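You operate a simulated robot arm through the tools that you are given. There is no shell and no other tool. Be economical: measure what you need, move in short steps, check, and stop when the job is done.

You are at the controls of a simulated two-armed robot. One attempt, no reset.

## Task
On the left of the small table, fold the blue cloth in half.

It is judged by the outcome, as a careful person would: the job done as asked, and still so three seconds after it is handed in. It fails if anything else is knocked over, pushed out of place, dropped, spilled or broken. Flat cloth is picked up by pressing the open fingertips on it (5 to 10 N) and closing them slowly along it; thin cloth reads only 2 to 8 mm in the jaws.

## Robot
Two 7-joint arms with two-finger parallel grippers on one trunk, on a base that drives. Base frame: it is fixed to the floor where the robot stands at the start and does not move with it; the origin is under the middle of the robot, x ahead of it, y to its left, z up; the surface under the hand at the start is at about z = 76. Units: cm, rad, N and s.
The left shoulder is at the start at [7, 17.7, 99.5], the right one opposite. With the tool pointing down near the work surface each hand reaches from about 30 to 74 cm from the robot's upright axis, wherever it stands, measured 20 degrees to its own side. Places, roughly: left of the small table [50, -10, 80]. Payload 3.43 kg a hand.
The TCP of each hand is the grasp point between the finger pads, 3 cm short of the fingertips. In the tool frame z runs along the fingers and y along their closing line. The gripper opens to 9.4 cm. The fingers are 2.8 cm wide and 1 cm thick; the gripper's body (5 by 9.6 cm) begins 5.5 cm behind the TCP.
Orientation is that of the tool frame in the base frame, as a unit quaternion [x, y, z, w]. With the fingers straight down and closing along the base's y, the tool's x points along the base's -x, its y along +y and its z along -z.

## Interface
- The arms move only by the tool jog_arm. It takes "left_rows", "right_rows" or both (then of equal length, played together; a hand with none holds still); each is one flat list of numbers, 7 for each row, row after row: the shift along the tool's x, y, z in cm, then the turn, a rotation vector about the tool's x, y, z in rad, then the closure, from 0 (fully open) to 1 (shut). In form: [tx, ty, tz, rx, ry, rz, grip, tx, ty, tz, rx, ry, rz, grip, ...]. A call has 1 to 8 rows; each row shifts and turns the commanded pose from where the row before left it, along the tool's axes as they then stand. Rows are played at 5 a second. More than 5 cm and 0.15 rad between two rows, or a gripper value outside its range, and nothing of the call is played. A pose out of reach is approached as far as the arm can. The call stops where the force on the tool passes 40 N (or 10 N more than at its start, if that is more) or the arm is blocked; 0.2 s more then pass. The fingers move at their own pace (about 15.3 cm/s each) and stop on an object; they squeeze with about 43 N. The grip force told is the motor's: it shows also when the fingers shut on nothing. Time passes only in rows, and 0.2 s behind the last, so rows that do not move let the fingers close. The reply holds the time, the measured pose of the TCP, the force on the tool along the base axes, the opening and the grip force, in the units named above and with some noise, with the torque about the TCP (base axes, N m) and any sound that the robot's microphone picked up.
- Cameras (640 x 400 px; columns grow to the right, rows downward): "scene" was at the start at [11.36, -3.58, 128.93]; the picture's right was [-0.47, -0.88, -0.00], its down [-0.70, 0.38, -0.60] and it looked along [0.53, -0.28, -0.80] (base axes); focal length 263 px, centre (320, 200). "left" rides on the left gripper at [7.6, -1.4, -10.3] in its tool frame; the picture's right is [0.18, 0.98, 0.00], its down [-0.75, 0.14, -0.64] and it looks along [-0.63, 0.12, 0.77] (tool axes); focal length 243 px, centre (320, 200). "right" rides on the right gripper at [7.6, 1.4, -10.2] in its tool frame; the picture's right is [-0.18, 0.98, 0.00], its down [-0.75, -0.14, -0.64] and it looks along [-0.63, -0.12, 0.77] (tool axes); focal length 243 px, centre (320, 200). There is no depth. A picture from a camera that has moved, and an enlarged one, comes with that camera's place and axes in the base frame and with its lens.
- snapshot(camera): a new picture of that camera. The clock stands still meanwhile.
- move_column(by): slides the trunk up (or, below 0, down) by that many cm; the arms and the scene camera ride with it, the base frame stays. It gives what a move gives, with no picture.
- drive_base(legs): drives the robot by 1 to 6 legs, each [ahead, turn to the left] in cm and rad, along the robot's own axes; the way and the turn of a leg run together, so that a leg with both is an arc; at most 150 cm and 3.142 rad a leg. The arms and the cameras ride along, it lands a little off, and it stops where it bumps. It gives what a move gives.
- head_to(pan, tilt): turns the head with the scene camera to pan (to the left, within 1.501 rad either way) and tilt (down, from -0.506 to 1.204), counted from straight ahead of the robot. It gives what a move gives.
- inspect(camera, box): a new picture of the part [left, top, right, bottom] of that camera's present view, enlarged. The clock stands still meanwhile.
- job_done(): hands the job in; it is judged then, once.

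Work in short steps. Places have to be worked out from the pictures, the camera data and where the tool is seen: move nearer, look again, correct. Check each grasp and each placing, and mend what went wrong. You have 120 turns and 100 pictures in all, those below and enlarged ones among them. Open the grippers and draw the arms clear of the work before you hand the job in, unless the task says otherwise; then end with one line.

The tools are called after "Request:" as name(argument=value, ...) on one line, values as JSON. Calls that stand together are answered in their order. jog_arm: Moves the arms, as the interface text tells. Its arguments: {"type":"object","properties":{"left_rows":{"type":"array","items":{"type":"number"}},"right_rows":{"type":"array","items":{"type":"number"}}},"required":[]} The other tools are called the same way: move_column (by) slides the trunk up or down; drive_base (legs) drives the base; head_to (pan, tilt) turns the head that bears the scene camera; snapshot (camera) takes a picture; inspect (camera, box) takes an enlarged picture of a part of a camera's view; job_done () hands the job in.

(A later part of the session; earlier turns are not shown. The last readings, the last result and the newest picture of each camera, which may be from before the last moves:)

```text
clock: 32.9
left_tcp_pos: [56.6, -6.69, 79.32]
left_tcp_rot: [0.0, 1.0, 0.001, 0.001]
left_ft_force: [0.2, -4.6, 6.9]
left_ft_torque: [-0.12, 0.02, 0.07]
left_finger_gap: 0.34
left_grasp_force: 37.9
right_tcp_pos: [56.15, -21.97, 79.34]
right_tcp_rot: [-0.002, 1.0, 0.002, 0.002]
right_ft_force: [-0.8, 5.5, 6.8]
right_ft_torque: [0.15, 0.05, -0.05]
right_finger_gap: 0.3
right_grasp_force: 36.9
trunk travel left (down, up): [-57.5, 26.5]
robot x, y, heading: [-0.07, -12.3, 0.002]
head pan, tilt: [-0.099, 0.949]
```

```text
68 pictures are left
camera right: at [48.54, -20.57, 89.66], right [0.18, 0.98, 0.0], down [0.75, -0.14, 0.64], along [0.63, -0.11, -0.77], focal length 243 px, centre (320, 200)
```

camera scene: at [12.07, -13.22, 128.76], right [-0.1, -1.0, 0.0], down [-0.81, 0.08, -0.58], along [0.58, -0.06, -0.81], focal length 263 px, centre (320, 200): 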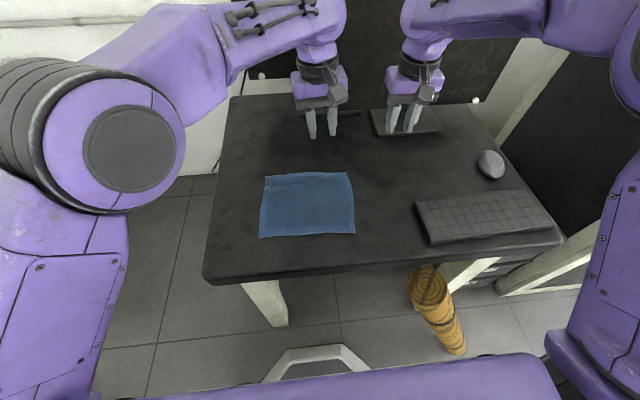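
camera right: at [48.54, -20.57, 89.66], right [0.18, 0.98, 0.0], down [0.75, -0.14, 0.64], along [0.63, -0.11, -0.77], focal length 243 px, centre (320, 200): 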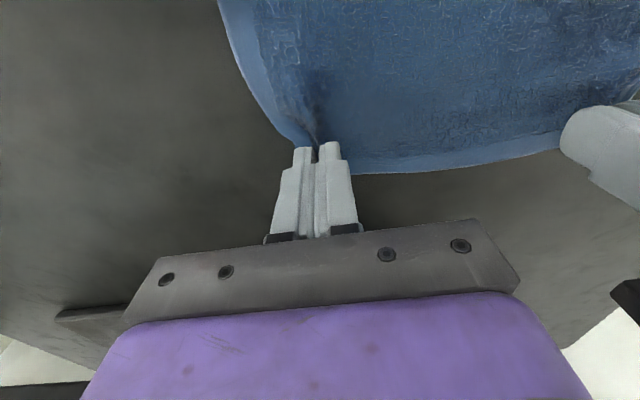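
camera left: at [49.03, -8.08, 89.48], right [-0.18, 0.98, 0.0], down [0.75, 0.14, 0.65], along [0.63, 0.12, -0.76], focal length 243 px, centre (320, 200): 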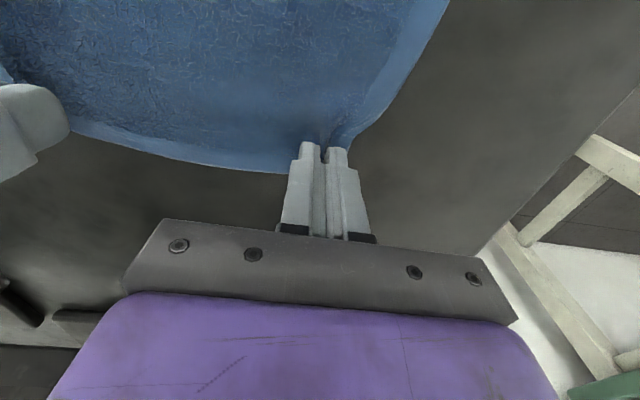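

Both corners are gripped (3.4 and 3.0 mm). I'll lift and carry the edge through the first half of the arc.

Request:
jog_arm(left_rows=[0.2, 0, -1.2, 0, 0, 0, 1, 0.3, 0, -1.2, 0, 0, 0, 1, 2.34, 0, -2.48, 0, -0.115, 0, 1, 2.655, 0, -1.756, 0, -0.115, 0, 1, 2.665, 0, -1.035, 0, -0.115, 0, 1], right_rows=[0.2, 0, -1.2, 0, 0, 0, 1, 0.3, 0, -1.2, 0, 0, 0, 1, 2.34, 0, -2.48, 0, -0.115, 0, 1, 2.655, 0, -1.756, 0, -0.115, 0, 1, 2.665, 0, -1.035, 0, -0.115, 0, 1])

Request:
snapshot(camera="scene")

Request:
snapshot(camera="right")

```text
clock: 34.1
left_tcp_pos: [48.04, -6.65, 86.14]
left_tcp_rot: [0.001, 0.985, 0.001, 0.175]
left_ft_force: [-0.5, -4.5, -0.1]
left_ft_torque: [-0.17, -0.02, -0.02]
left_finger_gap: 0.34
left_grasp_force: 37.5
right_tcp_pos: [47.49, -22.1, 86.13]
right_tcp_rot: [-0.002, 0.985, 0.002, 0.174]
right_ft_force: [-0.1, 4.7, 0.0]
right_ft_torque: [0.11, -0.04, 0.01]
right_finger_gap: 0.29
right_grasp_force: 37.4
trunk travel left (down, up): [-57.5, 26.5]
robot x, y, heading: [-0.09, -12.45, 0.003]
head pan, tilt: [-0.099, 0.949]
```

```text
67 pictures are left
camera scene: at [11.68, -13.21, 128.8], right [-0.1, -1.0, 0.0], down [-0.81, 0.08, -0.58], along [0.58, -0.06, -0.81], focal length 263 px, centre (320, 200)
```

scene: 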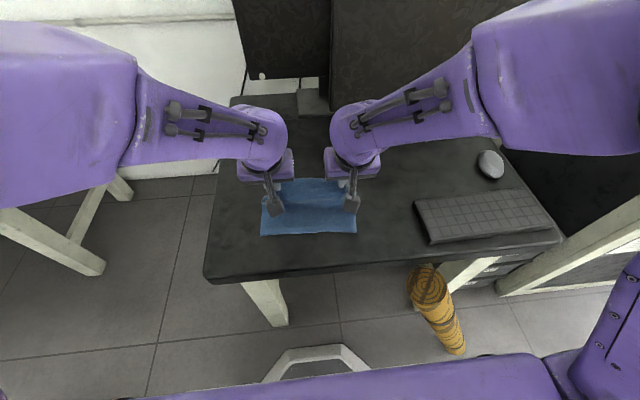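

```text
66 pictures are left
camera right: at [36.87, -20.63, 93.21], right [0.17, 0.98, 0.07], down [0.49, -0.14, 0.86], along [0.86, -0.11, -0.5], focal length 243 px, centre (320, 200)
```

right: 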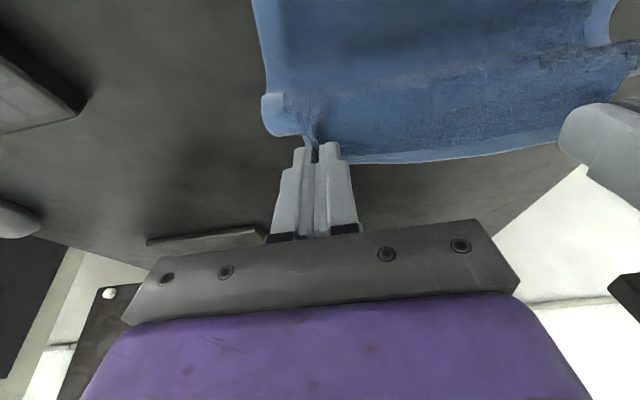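

The fold is forming well and the near edge hasn't moved. I'll continue the second half of the arc, down to just above the near edge.

Request:
jog_arm(left_rows=[3.036, 0, 0.11, 0, -0.115, 0, 1, 2.533, 0, 0.608, 0, -0.115, 0, 1, 2.695, 0, 0.886, 0, -0.115, 0, 1, 1.5, 0, 0.186, 0, -0.11, 0, 1], right_rows=[3.036, 0, 0.11, 0, -0.115, 0, 1, 2.533, 0, 0.608, 0, -0.115, 0, 1, 2.695, 0, 0.886, 0, -0.115, 0, 1, 1.5, 0, 0.186, 0, -0.11, 0, 1])

Request:
snapshot(camera="scene")

Request:
snapshot(camera="right")

Request:
snapshot(camera="left")

```text
clock: 34.9
left_tcp_pos: [40.38, -5.62, 80.35]
left_tcp_rot: [-0.019, 0.952, 0.034, 0.303]
left_ft_force: [2.4, -23.5, 4.1]
left_ft_torque: [-0.77, -0.12, -0.24]
left_finger_gap: 0.36
left_grasp_force: 38.3
right_tcp_pos: [42.02, -22.45, 82.06]
right_tcp_rot: [0.053, 0.953, -0.005, 0.297]
right_ft_force: [-1.8, 22.0, -3.2]
right_ft_torque: [0.73, 0.06, 0.2]
right_finger_gap: 0.21
right_grasp_force: 36.7
right hand out of reach, approached as far as the arm can: row 2, 3
trunk travel left (down, up): [-57.5, 26.5]
robot x, y, heading: [0.49, -12.63, 0.003]
head pan, tilt: [-0.099, 0.949]
stopped in row 4 (left hand): the force on the tool passed its limit at 47 N (the readings are from after the stop); the commanded pose is now the measured one
```

```text
65 pictures are left
camera scene: at [11.99, -13.16, 128.78], right [-0.1, -1.0, 0.0], down [-0.81, 0.08, -0.58], along [0.58, -0.06, -0.81], focal length 263 px, centre (320, 200)
```

scene: 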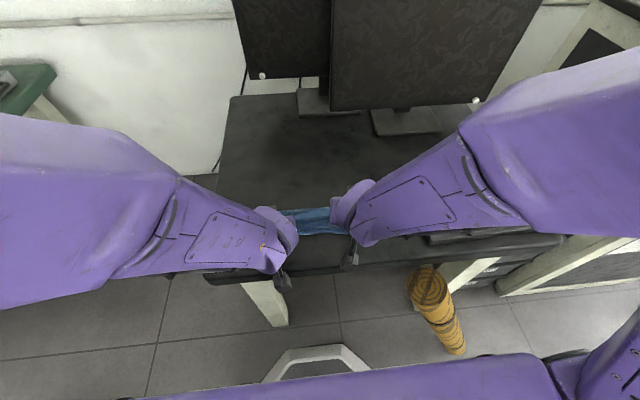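

```text
64 pictures are left
camera right: at [30.18, -19.99, 86.35], right [0.25, 0.96, 0.12], down [0.24, -0.19, 0.95], along [0.94, -0.21, -0.28], focal length 243 px, centre (320, 200)
```

right: 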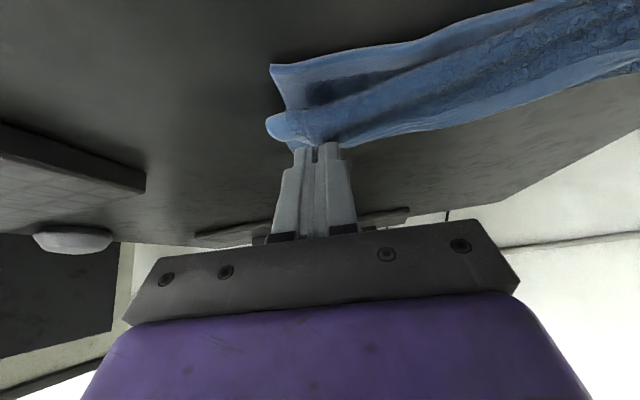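

```text
63 pictures are left
camera left: at [28.47, -7.95, 84.15], right [-0.21, 0.98, -0.05], down [0.24, 0.1, 0.97], along [0.95, 0.19, -0.25], focal length 243 px, centre (320, 200)
```

left: 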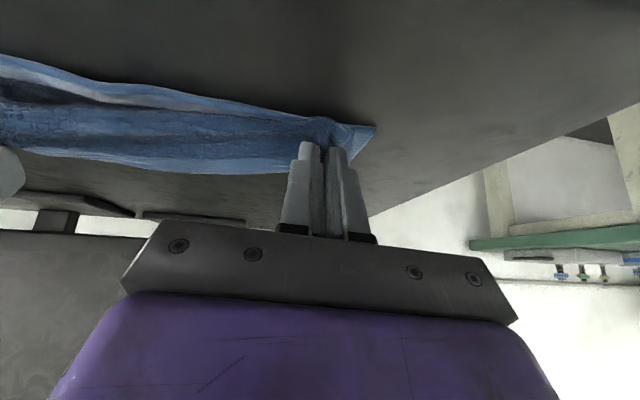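

The right arm ran out of reach with the full tilt and the hands were pulled apart. The fold is almost there. I'll ease the hands inward, reduce the right hand's tilt, and bring its tip towards the target.

Request:
jog_arm(left_rows=[-0.1, -0.4, -0.2, 0, 0, 0, 1, 0, -0.4, 0, 0, 0, 0, 1], right_rows=[0.25, 0.3, 0.19, 0, 0.14, -0.05, 1, 0.22, 0.3, 0.23, 0, 0.14, -0.05, 1])

Request:
snapshot(camera="right")

Request:
snapshot(camera="left")

```text
clock: 35.5
left_tcp_pos: [40.52, -6.16, 80.35]
left_tcp_rot: [-0.021, 0.952, 0.04, 0.302]
left_ft_force: [0.2, -7.6, 1.6]
left_ft_torque: [-0.31, -0.03, -0.07]
left_finger_gap: 0.37
left_grasp_force: 37.8
right_tcp_pos: [41.97, -22.33, 81.47]
right_tcp_rot: [0.007, 0.987, -0.017, 0.159]
right_ft_force: [0.2, 8.0, -1.3]
right_ft_torque: [0.3, 0.02, -0.04]
right_finger_gap: 0.2
right_grasp_force: 36.7
trunk travel left (down, up): [-57.5, 26.5]
robot x, y, heading: [0.14, -12.4, 0.007]
head pan, tilt: [-0.099, 0.949]
```

```text
62 pictures are left
camera right: at [31.58, -20.5, 88.76], right [0.19, 0.98, 0.03], down [0.51, -0.13, 0.85], along [0.84, -0.15, -0.53], focal length 243 px, centre (320, 200)
```

right: 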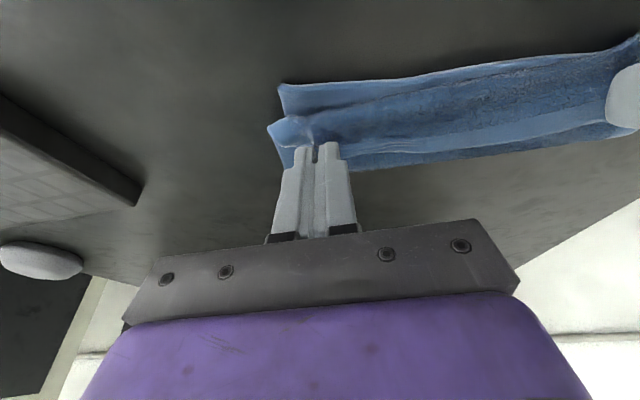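

```text
61 pictures are left
camera left: at [28.56, -8.58, 84.18], right [-0.21, 0.98, -0.04], down [0.24, 0.1, 0.97], along [0.95, 0.2, -0.25], focal length 243 px, centre (320, 200)
```

left: 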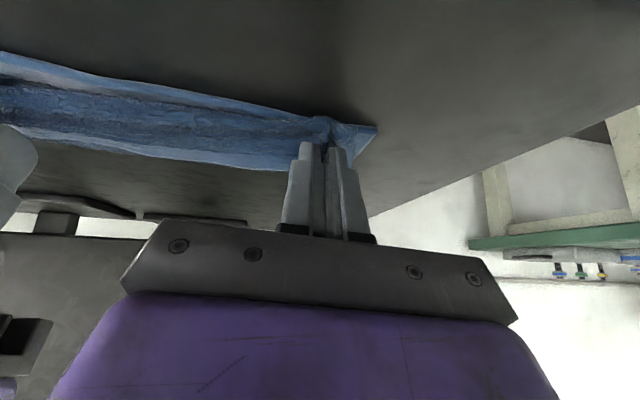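

The tension has eased. I'll bring the right tip down and back to the near edge.

Request:
jog_arm(left_rows=[0, -0.1, 0, 0, 0, 0, 1, 0, -0.1, 0, 0, 0, 0, 1, 0, 0, 0, 0, 0, 0, 1], right_rows=[0.55, 0.1, 0.3, 0, 0, 0, 1, 0.5, 0.1, 0.4, 0, 0, 0, 1, 0.5, 0, 0.3, 0, 0, 0, 1])

Request:
snapshot(camera="right")

Request:
snapshot(camera="scene")

```text
clock: 36.3
left_tcp_pos: [40.55, -6.44, 80.81]
left_tcp_rot: [-0.028, 0.953, 0.028, 0.301]
left_ft_force: [-0.6, -2.0, -0.1]
left_ft_torque: [-0.02, 0.06, -0.01]
left_finger_gap: 0.32
left_grasp_force: 38.5
right_tcp_pos: [40.7, -22.1, 80.2]
right_tcp_rot: [0.007, 0.987, -0.016, 0.161]
right_ft_force: [2.2, 2.0, 5.7]
right_ft_torque: [0.05, -0.04, -0.05]
right_finger_gap: 0.2
right_grasp_force: 36.6
trunk travel left (down, up): [-57.5, 26.5]
robot x, y, heading: [-0.2, -12.21, -0.001]
head pan, tilt: [-0.099, 0.949]
```

```text
60 pictures are left
camera right: at [30.36, -20.22, 87.41], right [0.19, 0.98, 0.03], down [0.51, -0.13, 0.85], along [0.84, -0.15, -0.52], focal length 243 px, centre (320, 200)
```

right: 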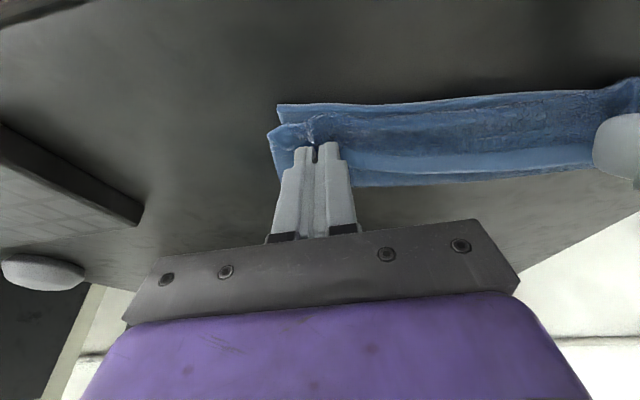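

```text
59 pictures are left
camera scene: at [12.02, -13.18, 128.78], right [-0.1, -1.0, 0.0], down [-0.81, 0.08, -0.58], along [0.58, -0.06, -0.81], focal length 263 px, centre (320, 200)
```

scene: 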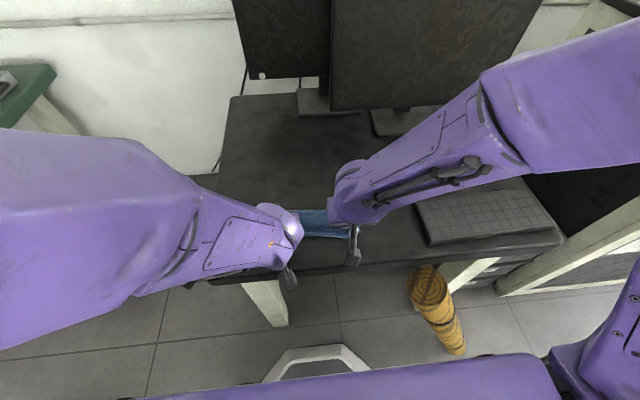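

The right edge now lies almost on the near edge and the fold is at about x=47. I'll lower the left tip slightly and open both hands slowly to release and spread the bunches.

Request:
jog_arm(left_rows=[0.3, 0, 0.35, 0, 0, 0, 1, 0, 0, 0, 0, 0, 0, 0.93, 0, 0, 0, 0, 0, 0, 0.86, 0, 0, 0, 0, 0, 0, 0.78, 0, 0, 0, 0, 0, 0, 0.68], right_rows=[0, 0, 0, 0, 0, 0, 1, 0, 0, 0, 0, 0, 0, 0.93, 0, 0, 0, 0, 0, 0, 0.86, 0, 0, 0, 0, 0, 0, 0.78, 0, 0, 0, 0, 0, 0, 0.68])

Request:
snapshot(camera="right")

Request:
snapshot(camera="left")

```text
clock: 37.5
left_tcp_pos: [40.49, -6.78, 80.83]
left_tcp_rot: [-0.028, 0.952, 0.022, 0.304]
left_ft_force: [-0.1, -0.9, -0.1]
left_ft_torque: [0.01, -0.01, 0.0]
left_finger_gap: 3.02
left_grasp_force: 0.1
right_tcp_pos: [40.73, -22.12, 80.08]
right_tcp_rot: [0.007, 0.987, -0.016, 0.161]
right_ft_force: [0.2, -1.8, 6.2]
right_ft_torque: [-0.02, 0.02, 0.0]
right_finger_gap: 2.79
right_grasp_force: 0.0
trunk travel left (down, up): [-57.5, 26.5]
robot x, y, heading: [0.17, -12.34, 0.002]
head pan, tilt: [-0.099, 0.949]
```

```text
58 pictures are left
camera right: at [30.32, -20.24, 87.38], right [0.19, 0.98, 0.03], down [0.51, -0.13, 0.85], along [0.84, -0.15, -0.52], focal length 243 px, centre (320, 200)
```

right: 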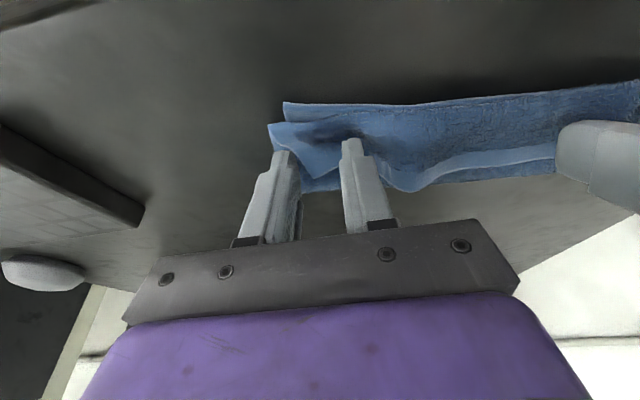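

```text
57 pictures are left
camera left: at [28.57, -9.21, 84.6], right [-0.22, 0.97, -0.08], down [0.23, 0.13, 0.96], along [0.95, 0.19, -0.26], focal length 243 px, centre (320, 200)
```

left: 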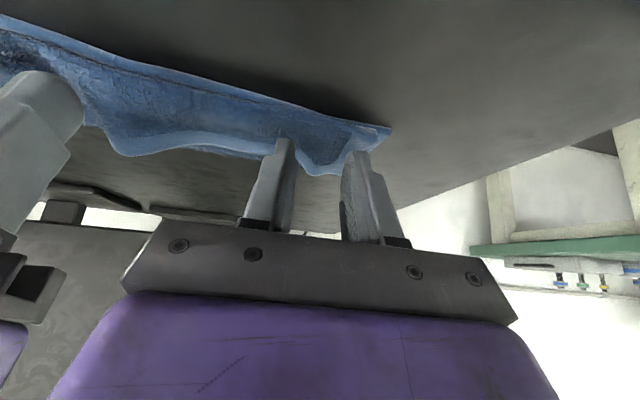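

Both grips are released. I'll back out gently along the fingers and look at the result.

Request:
jog_arm(left_rows=[0, 0, -1, 0, 0, 0, 0.68, 0, 0, -2, 0, 0.1, 0, 0.68, 0, 0, -3, 0, 0.13, 0, 0.68, 0, 0, -4, 0, 0.13, 0, 0.68, 0, 0, -4, 0, 0.13, 0, 0.68], right_rows=[0, 0, -1, 0, 0, 0, 0.68, 0, 0, -2, 0, 0, 0, 0.68, 0, 0, -3, 0, 0.1, 0, 0.68, 0, 0, -4, 0, 0.1, 0, 0.68, 0, 0, -4, 0, 0.1, 0, 0.68])

Request:
snapshot(camera="scene")

Request:
snapshot(camera="right")

Request:
snapshot(camera="left")

```text
clock: 38.7
left_tcp_pos: [34.67, -7.35, 92.48]
left_tcp_rot: [-0.029, 0.997, 0.033, 0.061]
left_ft_force: [-0.3, -1.1, 0.1]
left_ft_torque: [0.0, -0.01, -0.03]
left_finger_gap: 3.03
left_grasp_force: 0.1
right_tcp_pos: [37.55, -21.71, 93.66]
right_tcp_rot: [0.009, 1.0, -0.014, 0.01]
right_ft_force: [0.1, 0.1, 0.1]
right_ft_torque: [0.01, 0.01, -0.01]
right_finger_gap: 3.0
right_grasp_force: 0.1
trunk travel left (down, up): [-57.5, 26.5]
robot x, y, heading: [-0.12, -12.22, 0.001]
head pan, tilt: [-0.099, 0.949]
```

```text
56 pictures are left
camera scene: at [12.13, -13.18, 128.74], right [-0.1, -1.0, 0.0], down [-0.81, 0.08, -0.58], along [0.58, -0.06, -0.81], focal length 263 px, centre (320, 200)
```

scene: 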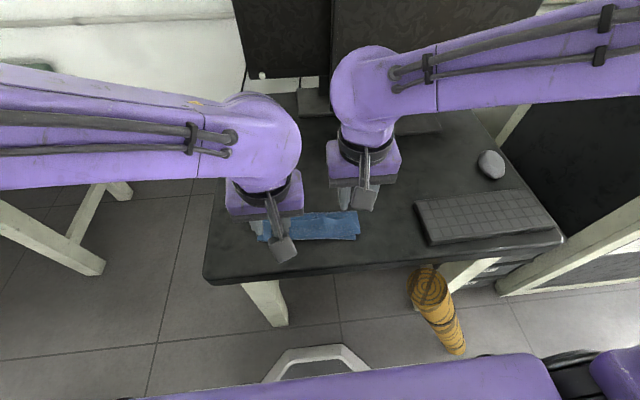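

```text
55 pictures are left
camera right: at [29.87, -19.8, 103.77], right [0.2, 0.98, -0.02], down [0.74, -0.14, 0.66], along [0.64, -0.15, -0.75], focal length 243 px, centre (320, 200)
```

right: 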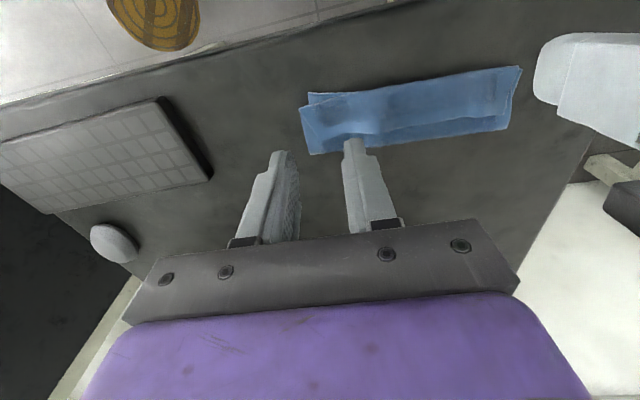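

```text
54 pictures are left
camera left: at [26.03, -10.02, 101.58], right [-0.24, 0.97, 0.04], down [0.66, 0.14, 0.74], along [0.71, 0.2, -0.67], focal length 243 px, centre (320, 200)
```

left: 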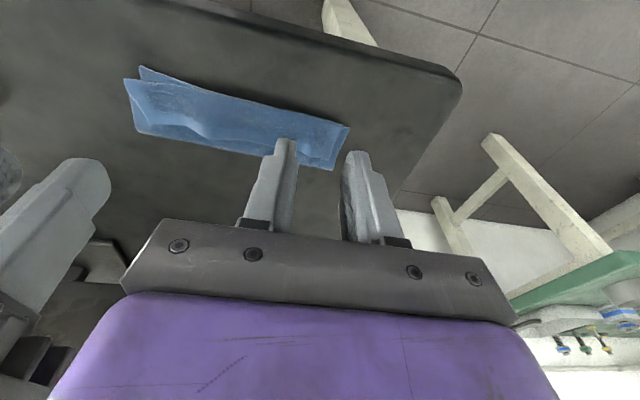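

Very promising. I'll pull the arms out and up for a clear look at the fold.

Request:
jog_arm(left_rows=[0, 3, -2, 0, 0, 0, 0.68, 0, 4, -2, 0, 0, 0, 0.68, 0, 4, -1, 0, 0, 0, 0.68, 0, 4, 0, 0, 0, 0, 0.68, 0, 4, 0, 0, 0, 0, 0.68], right_rows=[0, -3, -2, 0, 0, 0, 0.68, 0, -4, -2, 0, 0, 0, 0.68, 0, -4, -1, 0, 0, 0, 0.68, 0, -4, 0, 0, 0, 0, 0.68, 0, -4, 0, 0, 0, 0, 0.68])

Request:
inspect(camera="scene", box=[220, 160, 400, 272])

Request:
snapshot(camera="left")

Request:
snapshot(camera="right")

```text
clock: 39.9
left_tcp_pos: [32.99, 11.23, 98.73]
left_tcp_rot: [-0.029, 0.997, 0.034, 0.063]
left_ft_force: [0.6, -0.3, 0.1]
left_ft_torque: [-0.01, 0.0, -0.02]
left_finger_gap: 3.03
left_grasp_force: 0.0
right_tcp_pos: [37.0, -40.56, 99.22]
right_tcp_rot: [0.01, 1.0, -0.015, 0.012]
right_ft_force: [0.3, -0.8, 0.1]
right_ft_torque: [0.01, -0.03, -0.03]
right_finger_gap: 3.02
right_grasp_force: 0.1
trunk travel left (down, up): [-57.5, 26.5]
robot x, y, heading: [0.08, -12.52, 0.0]
head pan, tilt: [-0.099, 0.949]
```

```text
3.56 times, centred on (310, 216) of scene
camera zoom: at [12.04, -13.19, 128.77], right [-0.1, -1.0, 0.0], down [-0.81, 0.08, -0.58], along [0.58, -0.06, -0.81], focal length 934 px, centre (356, 143)
```

zoom: 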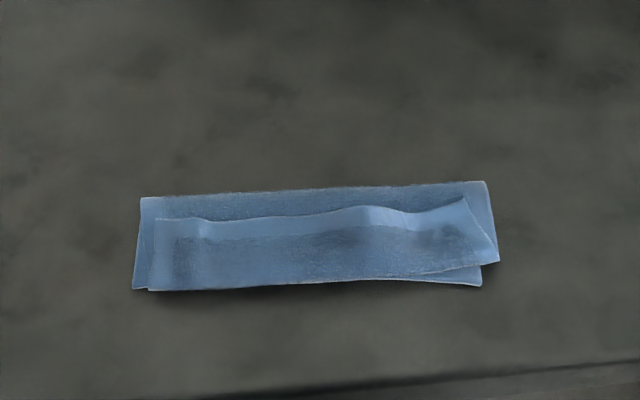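

```text
52 pictures are left
camera left: at [24.26, 8.62, 107.63], right [-0.24, 0.97, 0.04], down [0.66, 0.14, 0.74], along [0.71, 0.21, -0.67], focal length 243 px, centre (320, 200)
```

left: 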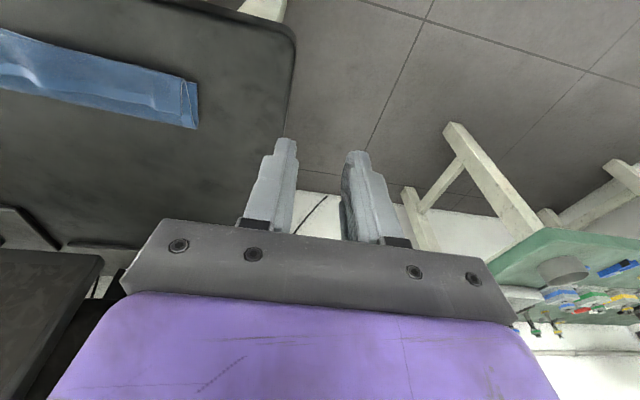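

```text
51 pictures are left
camera right: at [29.27, -38.68, 109.29], right [0.2, 0.98, -0.03], down [0.74, -0.14, 0.66], along [0.65, -0.15, -0.75], focal length 243 px, centre (320, 200)
```

right: 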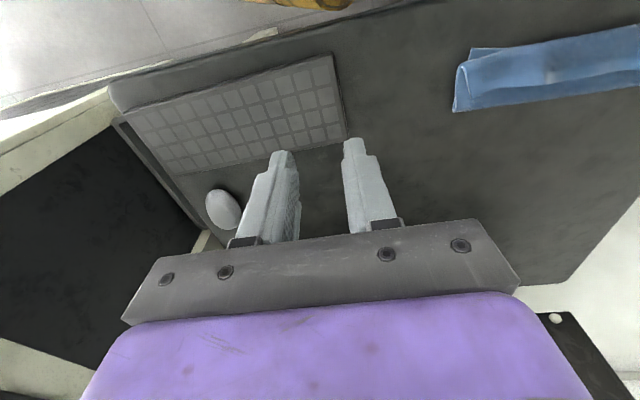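

The fold is there, but the upper layer's free edge seems doubled back away from me. I'll zoom in from the wrist cameras to understand the layers.

Request:
inspect(camera="right", box=[440, 20, 640, 145])

Request:
inspect(camera="left", box=[0, 20, 210, 150])

Request:
inspect(camera="scene", box=[250, 203, 370, 248])

```text
3.20 times, centred on (540, 82) of right
camera zoom: at [29.27, -38.68, 109.29], right [0.2, 0.98, -0.03], down [0.74, -0.14, 0.66], along [0.65, -0.15, -0.75], focal length 776 px, centre (-384, 576)
```

zoom: 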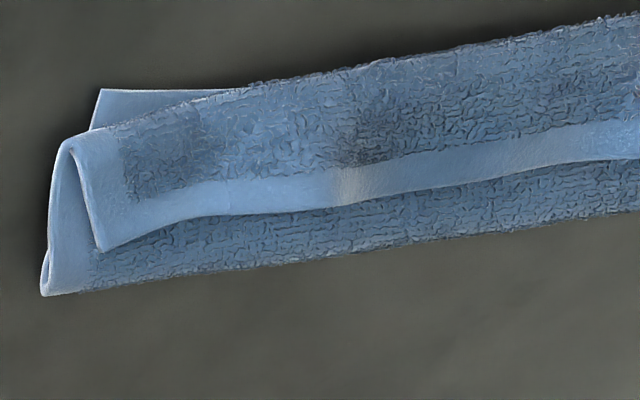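

```text
3.05 times, centred on (105, 85) of left
camera zoom: at [24.26, 8.62, 107.63], right [-0.24, 0.97, 0.04], down [0.66, 0.14, 0.74], along [0.71, 0.21, -0.67], focal length 739 px, centre (975, 550)
```

zoom: 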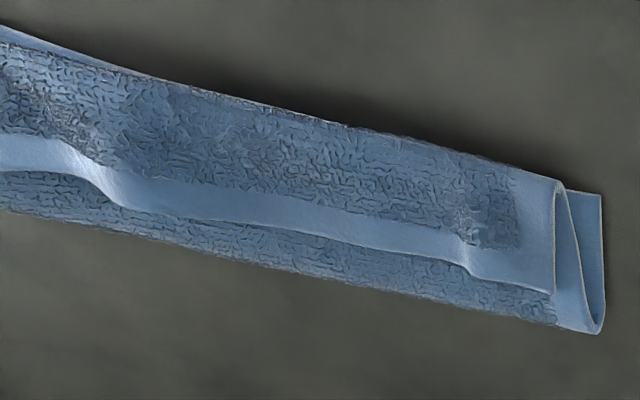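

```text
5.33 times, centred on (310, 226) of scene
camera zoom: at [12.04, -13.19, 128.77], right [-0.1, -1.0, 0.0], down [-0.81, 0.08, -0.58], along [0.58, -0.06, -0.81], focal length 1401 px, centre (373, 64)
```

zoom: 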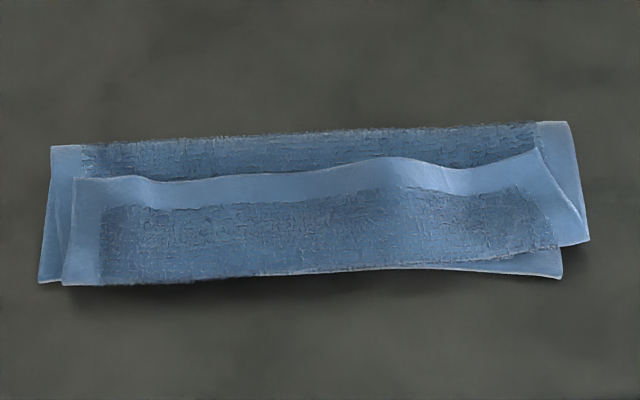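

Confirmed: the cloth is in a Z. The upper edge wrapped around the fingers and left a ~5 cm flap facing away from me. I'll pick up that flap's edge, unfold the cloth flat again, and refold with a smaller edge grip and an in-air release.

Request:
jog_arm(left_rows=[-1.6, -2.87, 2.28, 0.034, 0.063, 0.029, 0.68, -1.6, -2.87, 2.28, 0.034, 0.063, 0.029, 0.68, -1.6, -2.87, 2.28, 0, 0, 0, 0.68, -1.6, -2.87, 2.28, 0, 0, 0, 0.68, -1.6, -2.87, 2.28, 0, 0, 0, 0.68, -1.6, -2.87, 2.28, 0, 0, 0, 0.68], right_rows=[-0.88, 3.13, 2.37, -0.03, 0.024, -0.02, 0.68, -0.88, 3.13, 2.37, 0, 0, 0, 0.68, -0.88, 3.13, 2.37, 0, 0, 0, 0.68, -0.88, 3.13, 2.37, 0, 0, 0, 0.68, -0.88, 3.13, 2.37, 0, 0, 0, 0.68, -0.88, 3.13, 2.37, 0, 0, 0, 0.68])

Request:
snapshot(camera="left")

Request:
snapshot(camera="right")

```text
clock: 41.3
left_tcp_pos: [43.46, -5.65, 84.95]
left_tcp_rot: [0.0, 1.0, -0.001, -0.001]
left_ft_force: [0.6, 0.6, -0.2]
left_ft_torque: [-0.01, -0.06, 0.04]
left_finger_gap: 3.03
left_grasp_force: 0.0
right_tcp_pos: [42.56, -21.6, 84.79]
right_tcp_rot: [-0.001, 1.0, 0.001, -0.002]
right_ft_force: [-0.6, 0.4, 0.1]
right_ft_torque: [0.02, 0.06, -0.01]
right_finger_gap: 2.99
right_grasp_force: 0.1
trunk travel left (down, up): [-57.5, 26.5]
robot x, y, heading: [-0.11, -12.16, 0.0]
head pan, tilt: [-0.099, 0.949]
```

```text
47 pictures are left
camera left: at [35.85, -7.1, 95.12], right [-0.18, 0.98, 0.0], down [0.76, 0.14, 0.64], along [0.63, 0.12, -0.77], focal length 243 px, centre (320, 200)
```

left: 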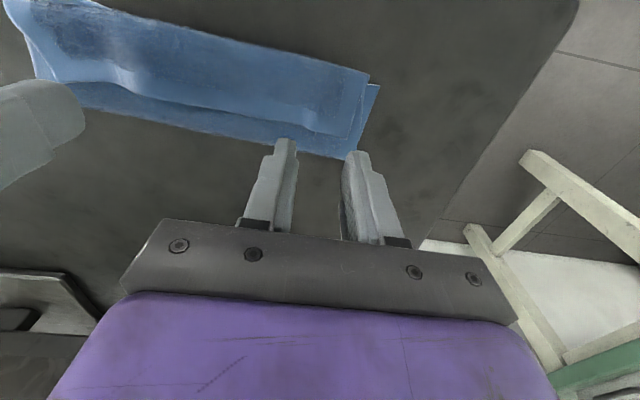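

```text
46 pictures are left
camera right: at [35.06, -20.2, 95.11], right [0.18, 0.98, 0.0], down [0.76, -0.14, 0.64], along [0.63, -0.12, -0.77], focal length 243 px, centre (320, 200)
```

right: 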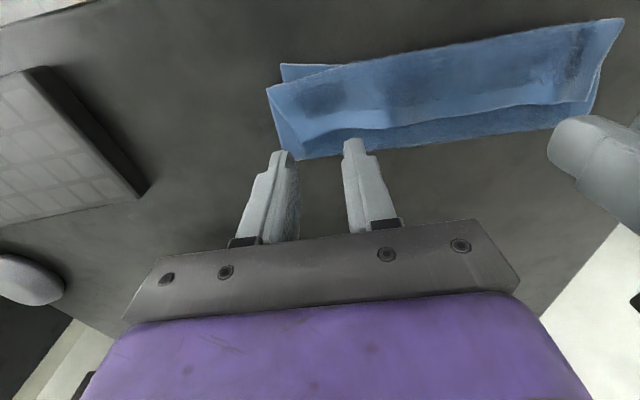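

The flap edge is at x≈43.6, with corners near y=-3.2 and y=-23. I'll adjust and descend to light contact.

Request:
jog_arm(left_rows=[0.45, -0.15, 1.6, 0, 0, 0, 0.68, 0.45, -0.15, 1.6, 0, 0, 0, 0.68, 0, 0, 1.2, 0, 0, 0, 0.68, 0, 0, 0.2, 0, 0, 0, 0.68, 0, 0, 0.2, 0, 0, 0, 0.68], right_rows=[0, 0.45, 1.6, 0, 0, 0, 0.68, 0, 0.45, 1.6, 0, 0, 0, 0.68, 0, 0, 1.2, 0, 0, 0, 0.68, 0, 0, 0.2, 0, 0, 0, 0.68, 0, 0, 0.2, 0, 0, 0, 0.68])

```text
clock: 42.5
left_tcp_pos: [42.32, -6.06, 80.23]
left_tcp_rot: [0.001, 1.0, -0.001, 0.0]
left_ft_force: [-1.0, 0.6, 0.9]
left_ft_torque: [0.01, -0.02, -0.01]
left_finger_gap: 2.99
left_grasp_force: 0.1
right_tcp_pos: [42.46, -20.71, 80.02]
right_tcp_rot: [-0.001, 1.0, 0.001, -0.001]
right_ft_force: [-0.4, 1.1, 3.1]
right_ft_torque: [0.04, -0.02, -0.02]
right_finger_gap: 2.99
right_grasp_force: 0.0
trunk travel left (down, up): [-57.5, 26.5]
robot x, y, heading: [0.31, -12.4, -0.002]
head pan, tilt: [-0.099, 0.949]
```

The right is in light contact and the left is nearly there. I'll keep the press light so only the top layer gathers, and close slowly.

Request:
jog_arm(left_rows=[0, 0, 0.2, 0, 0, 0, 0.68, 0, 0, 0.05, 0, 0, 0, 0.73, 0, -0.06, 0, 0, 0, 0, 0.78, 0, -0.06, 0, 0, 0, 0, 0.83, 0, -0.06, 0, 0, 0, 0, 0.88, 0, -0.06, 0, 0, 0, 0, 0.92, 0, -0.06, 0, 0, 0, 0, 0.96, 0, 0, 0, 0, 0, 0, 1], right_rows=[0, 0, 0.05, 0, 0, 0, 0.68, 0, 0, 0, 0, 0, 0, 0.73, 0, 0.06, 0, 0, 0, 0, 0.78, 0, 0.06, 0, 0, 0, 0, 0.83, 0, 0.06, 0, 0, 0, 0, 0.88, 0, 0.06, 0, 0, 0, 0, 0.92, 0, 0.06, 0, 0, 0, 0, 0.96, 0, 0, 0, 0, 0, 0, 1])

Request:
snapshot(camera="left")

Request:
snapshot(camera="right")

```text
clock: 44.3
left_tcp_pos: [42.32, -6.29, 79.98]
left_tcp_rot: [0.0, 1.0, -0.001, 0.0]
left_ft_force: [0.2, -1.2, 2.4]
left_ft_torque: [0.01, -0.02, 0.04]
left_finger_gap: 0.34
left_grasp_force: 38.1
right_tcp_pos: [42.32, -20.51, 80.05]
right_tcp_rot: [-0.001, 1.0, 0.0, -0.002]
right_ft_force: [-0.4, -0.3, 2.6]
right_ft_torque: [0.01, 0.01, 0.03]
right_finger_gap: 0.35
right_grasp_force: 38.4
trunk travel left (down, up): [-57.5, 26.5]
robot x, y, heading: [0.42, -12.7, 0.004]
head pan, tilt: [-0.099, 0.949]
```

```text
45 pictures are left
camera left: at [34.71, -7.75, 90.22], right [-0.18, 0.98, 0.0], down [0.75, 0.14, 0.64], along [0.63, 0.12, -0.77], focal length 243 px, centre (320, 200)
```

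left: 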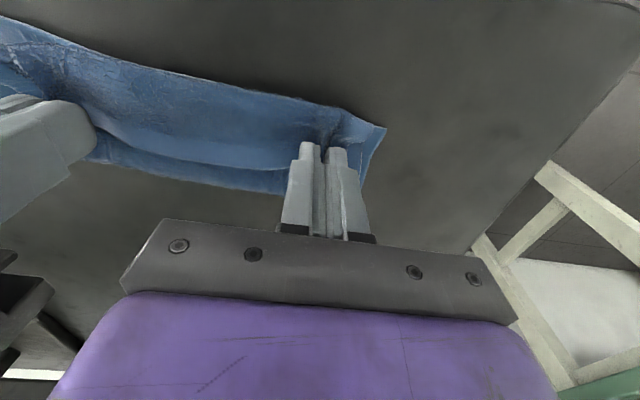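

```text
44 pictures are left
camera right: at [34.78, -19.11, 90.36], right [0.18, 0.98, 0.0], down [0.75, -0.14, 0.64], along [0.63, -0.12, -0.77], focal length 243 px, centre (320, 200)
```

right: 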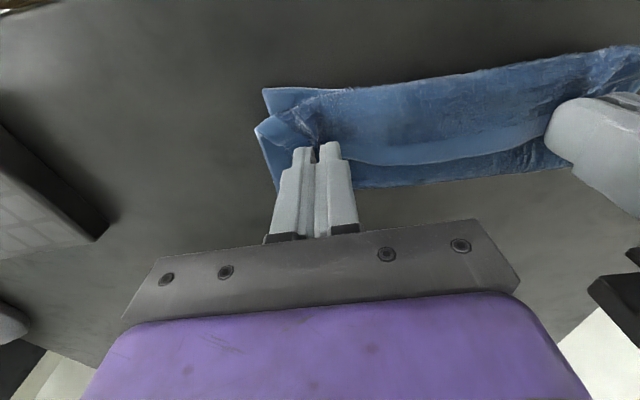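

Each jaw holds a single gathered layer (3.4 mm). I'll lift the flap and carry it away from me to unfold the cloth.

Request:
jog_arm(left_rows=[-0.5, 0, -3, 0, 0, 0, 1, -1.7, 0, -3, 0, 0, 0, 1, -2.5, 0, -1.5, 0, 0, 0, 1, -3, 0, 0, 0, 0, 0, 1], right_rows=[-0.5, 0, -3, 0, 0, 0, 1, -1.7, 0, -3, 0, 0, 0, 1, -2.5, 0, -1.5, 0, 0, 0, 1, -3, 0, 0, 0, 0, 0, 1])

Request:
snapshot(camera="scene")

Request:
snapshot(camera="right")

```text
clock: 45.3
left_tcp_pos: [50.11, -6.39, 87.32]
left_tcp_rot: [-0.001, 1.0, -0.002, -0.002]
left_ft_force: [0.0, -0.4, -0.8]
left_ft_torque: [0.02, 0.02, 0.01]
left_finger_gap: 0.33
left_grasp_force: 38.1
right_tcp_pos: [50.28, -20.44, 87.29]
right_tcp_rot: [-0.001, 1.0, 0.0, -0.003]
right_ft_force: [-0.6, 0.9, -0.7]
right_ft_torque: [-0.02, 0.05, 0.01]
right_finger_gap: 0.34
right_grasp_force: 38.3
trunk travel left (down, up): [-57.5, 26.5]
robot x, y, heading: [0.03, -12.49, -0.001]
head pan, tilt: [-0.099, 0.949]
```

```text
43 pictures are left
camera scene: at [12.35, -13.21, 128.73], right [-0.1, -1.0, 0.0], down [-0.81, 0.08, -0.58], along [0.58, -0.06, -0.81], focal length 263 px, centre (320, 200)
```

scene: 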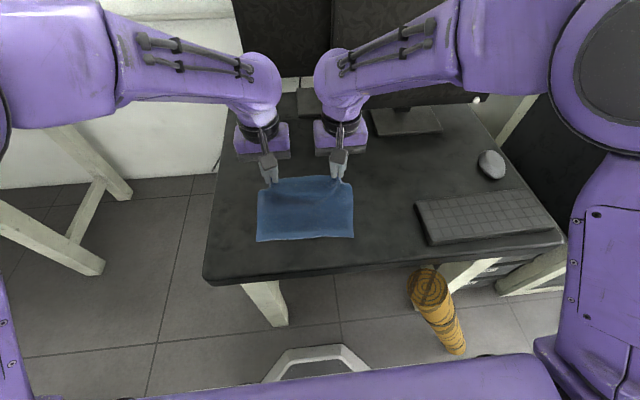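

```text
42 pictures are left
camera right: at [42.79, -19.13, 97.64], right [0.18, 0.98, 0.0], down [0.76, -0.14, 0.64], along [0.63, -0.12, -0.77], focal length 243 px, centre (320, 200)
```

right: 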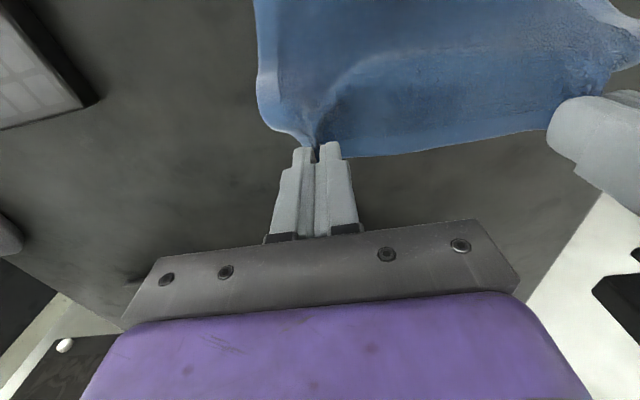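

The cloth has unfolded. I'll lay it flat with the far edge around x≈56, then open slowly and rise.

Request:
jog_arm(left_rows=[-2.4, 0, 1.8, 0, 0, 0, 1, -1.4, 0, 3, 0, 0, 0, 1, -0.4, 0, 2.8, 0, 0, 0, 1, 0, 0, 0, 0, 0, 0, 0.9, 0, 0, 0, 0, 0, 0, 0.75, 0, 0, 0, 0, 0, 0, 0.6, 0, 0, -3, 0, 0, 0, 0.68, 0, 0, -3, 0, 0, 0, 0.68], right_rows=[-2.4, 0, 1.8, 0, 0, 0, 1, -1.4, 0, 3, 0, 0, 0, 1, -0.4, 0, 2.8, 0, 0, 0, 1, 0, 0, 0, 0, 0, 0, 0.9, 0, 0, 0, 0, 0, 0, 0.75, 0, 0, 0, 0, 0, 0, 0.6, 0, 0, -3, 0, 0, 0, 0.68, 0, 0, -3, 0, 0, 0, 0.68])

Request:
snapshot(camera="scene")

Request:
snapshot(camera="left")

Request:
snapshot(camera="right")

```text
clock: 47.1
left_tcp_pos: [54.05, -6.35, 85.95]
left_tcp_rot: [0.0, 1.0, 0.0, -0.001]
left_ft_force: [-0.2, -0.1, 1.1]
left_ft_torque: [0.02, 0.0, -0.03]
left_finger_gap: 3.02
left_grasp_force: 0.1
right_tcp_pos: [54.2, -20.53, 85.78]
right_tcp_rot: [-0.001, 1.0, 0.0, 0.0]
right_ft_force: [-0.2, -0.2, -0.5]
right_ft_torque: [0.01, -0.01, 0.0]
right_finger_gap: 3.01
right_grasp_force: 0.0
trunk travel left (down, up): [-57.5, 26.5]
robot x, y, heading: [-0.06, -12.29, 0.001]
head pan, tilt: [-0.099, 0.949]
```

```text
41 pictures are left
camera scene: at [11.99, -13.19, 128.76], right [-0.1, -1.0, 0.0], down [-0.81, 0.08, -0.58], along [0.58, -0.06, -0.81], focal length 263 px, centre (320, 200)
```

scene: 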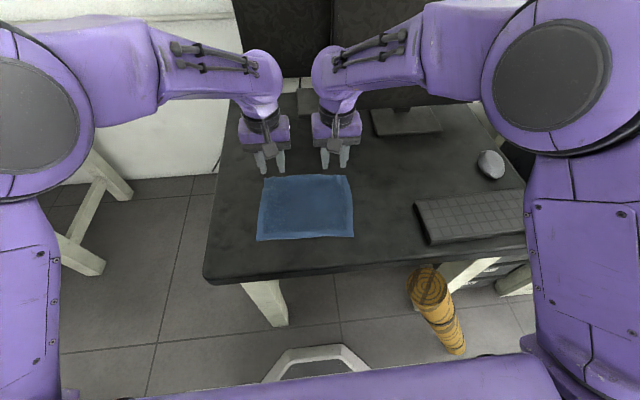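

```text
40 pictures are left
camera left: at [46.55, -7.77, 96.13], right [-0.18, 0.98, 0.0], down [0.75, 0.14, 0.64], along [0.63, 0.12, -0.77], focal length 243 px, centre (320, 200)
```

left: 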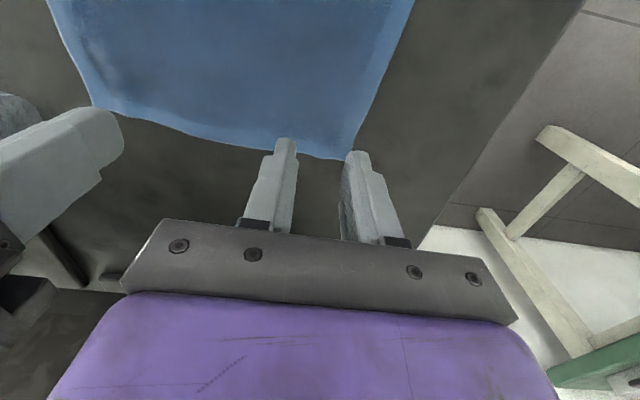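

```text
39 pictures are left
camera right: at [46.69, -19.05, 96.23], right [0.18, 0.98, 0.0], down [0.75, -0.14, 0.64], along [0.63, -0.12, -0.77], focal length 243 px, centre (320, 200)
```

right: 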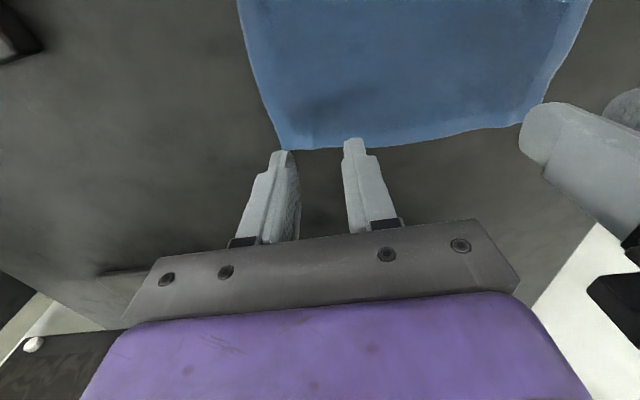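

The cloth is flat again, with its far corners at about (57.5,-2.9) and (56.7,-24.3). This time I'll overlap only ~1 cm of the edge, with a slight forward tilt, so almost no flap can wrap.

Request:
jog_arm(left_rows=[-1.22, 0.35, 1.9, 0, 0, 0, 0.68, -1.22, 0.35, 1.9, 0, 0, 0, 0.68, -1.22, 0.35, 1.5, 0, -0.1, 0, 0.68], right_rows=[-0.93, -0.57, 1.9, 0, 0, 0, 0.68, -0.93, -0.57, 1.9, 0, 0, 0, 0.68, -0.93, -0.57, 1.5, 0, -0.1, 0, 0.68])

Request:
snapshot(camera="left")

Request:
snapshot(camera="right")

```text
clock: 47.9
left_tcp_pos: [57.93, -5.27, 80.77]
left_tcp_rot: [0.0, 0.999, -0.001, 0.05]
left_ft_force: [0.5, 0.1, -0.2]
left_ft_torque: [-0.03, 0.01, 0.04]
left_finger_gap: 3.02
left_grasp_force: 0.0
right_tcp_pos: [57.05, -22.14, 80.64]
right_tcp_rot: [-0.001, 0.999, 0.001, 0.05]
right_ft_force: [-0.7, -0.6, 0.5]
right_ft_torque: [0.0, -0.02, 0.01]
right_finger_gap: 3.03
right_grasp_force: 0.0
trunk travel left (down, up): [-57.5, 26.5]
robot x, y, heading: [0.47, -12.39, -0.001]
head pan, tilt: [-0.099, 0.949]
```

```text
38 pictures are left
camera left: at [49.35, -6.73, 90.03], right [-0.18, 0.98, -0.02], down [0.69, 0.14, 0.71], along [0.7, 0.12, -0.7], focal length 243 px, centre (320, 200)
```

left: 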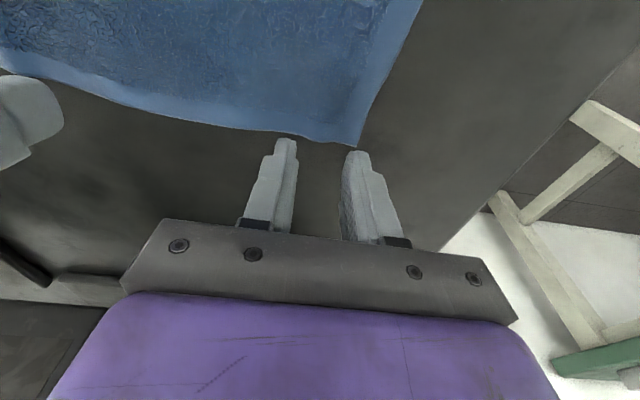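

```text
37 pictures are left
camera right: at [48.54, -20.76, 90.09], right [0.18, 0.98, 0.02], down [0.69, -0.14, 0.71], along [0.7, -0.12, -0.7], focal length 243 px, centre (320, 200)
```

right: 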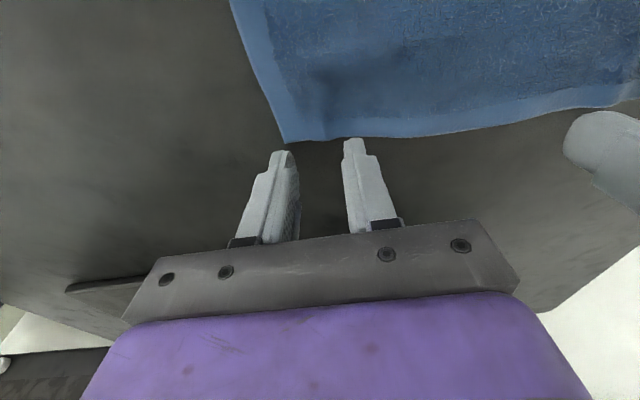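

Corner positions are confirmed. I'll nudge both hands inward and lower to light contact.

Request:
jog_arm(left_rows=[0.2, -0.4, 0.7, 0, 0, 0, 0.68, 0, 0, 0.4, 0, 0, 0, 0.68, 0, 0, 0.15, 0, 0, 0, 0.68, 0, 0, 0, 0, 0, 0, 0.68], right_rows=[0.2, 0.4, 0.7, 0, 0, 0, 0.68, 0, 0, 0.3, 0, 0, 0, 0.68, 0, 0, 0.15, 0, 0, 0, 0.68, 0, 0, 0, 0, 0, 0, 0.68])

```text
clock: 48.9
left_tcp_pos: [57.84, -5.64, 79.42]
left_tcp_rot: [0.001, 0.999, -0.001, 0.05]
left_ft_force: [0.4, 0.0, 6.0]
left_ft_torque: [-0.02, 0.02, -0.01]
left_finger_gap: 3.02
left_grasp_force: 0.1
right_tcp_pos: [56.99, -21.83, 79.47]
right_tcp_rot: [-0.001, 0.999, 0.001, 0.05]
right_ft_force: [0.8, 0.0, 3.0]
right_ft_torque: [0.03, 0.04, -0.02]
right_finger_gap: 3.03
right_grasp_force: 0.0
trunk travel left (down, up): [-57.5, 26.5]
robot x, y, heading: [0.03, -12.37, -0.0]
head pan, tilt: [-0.099, 0.949]
```

Contact is 6 N and 3 N. I'll press the right a touch more and close both slowly.

Request:
jog_arm(left_rows=[0, 0, 0.02, 0, 0, 0, 0.68, 0, 0, 0, 0, 0, 0, 0.73, 0, -0.06, 0, 0, 0, 0, 0.78, 0, -0.06, 0, 0, 0, 0, 0.83, 0, -0.06, 0, 0, 0, 0, 0.88, 0, -0.06, 0, 0, 0, 0, 0.92, 0, -0.06, 0, 0, 0, 0, 0.96, 0, 0, 0, 0, 0, 0, 1], right_rows=[0, 0, 0.08, 0, 0, 0, 0.68, 0, 0, 0, 0, 0, 0, 0.73, 0, 0.06, 0, 0, 0, 0, 0.78, 0, 0.06, 0, 0, 0, 0, 0.83, 0, 0.06, 0, 0, 0, 0, 0.88, 0, 0.06, 0, 0, 0, 0, 0.92, 0, 0.06, 0, 0, 0, 0, 0.96, 0, 0, 0, 0, 0, 0, 1])

Request:
snapshot(camera="left")

Request:
snapshot(camera="right")

```text
clock: 50.7
left_tcp_pos: [57.71, -5.97, 79.49]
left_tcp_rot: [0.0, 0.999, -0.001, 0.05]
left_ft_force: [-0.1, -4.9, 7.3]
left_ft_torque: [-0.13, 0.04, 0.05]
left_finger_gap: 0.29
left_grasp_force: 37.5
right_tcp_pos: [56.97, -21.49, 79.46]
right_tcp_rot: [-0.001, 0.999, 0.001, 0.049]
right_ft_force: [-0.4, 5.6, 5.6]
right_ft_torque: [0.2, 0.02, -0.05]
right_finger_gap: 0.27
right_grasp_force: 37.4
trunk travel left (down, up): [-57.5, 26.5]
robot x, y, heading: [-0.0, -12.06, -0.001]
head pan, tilt: [-0.099, 0.949]
```

```text
36 pictures are left
camera left: at [49.13, -7.41, 88.76], right [-0.18, 0.98, -0.02], down [0.69, 0.14, 0.71], along [0.7, 0.12, -0.7], focal length 243 px, centre (320, 200)
```

left: 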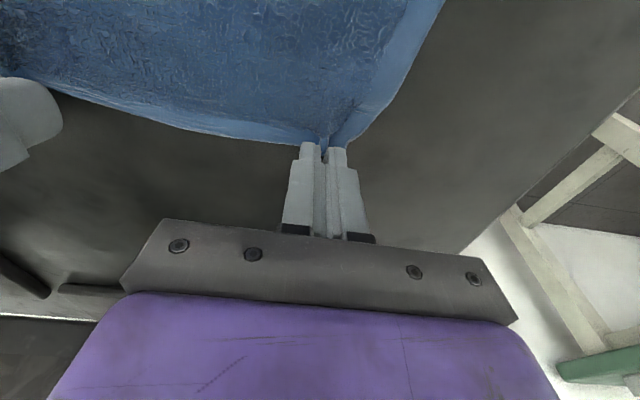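

```text
35 pictures are left
camera right: at [48.36, -20.07, 88.94], right [0.18, 0.98, 0.02], down [0.69, -0.14, 0.71], along [0.7, -0.12, -0.7], focal length 243 px, centre (320, 200)
```

right: 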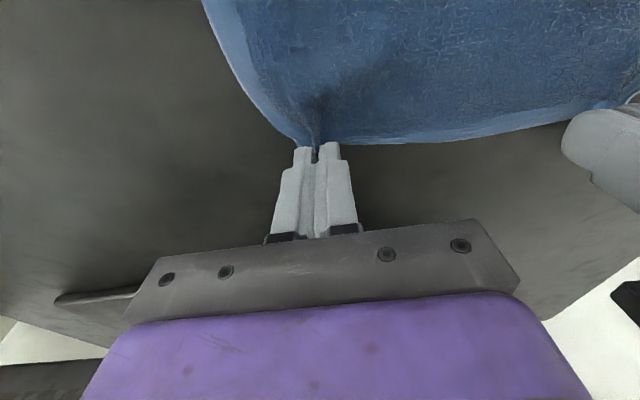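

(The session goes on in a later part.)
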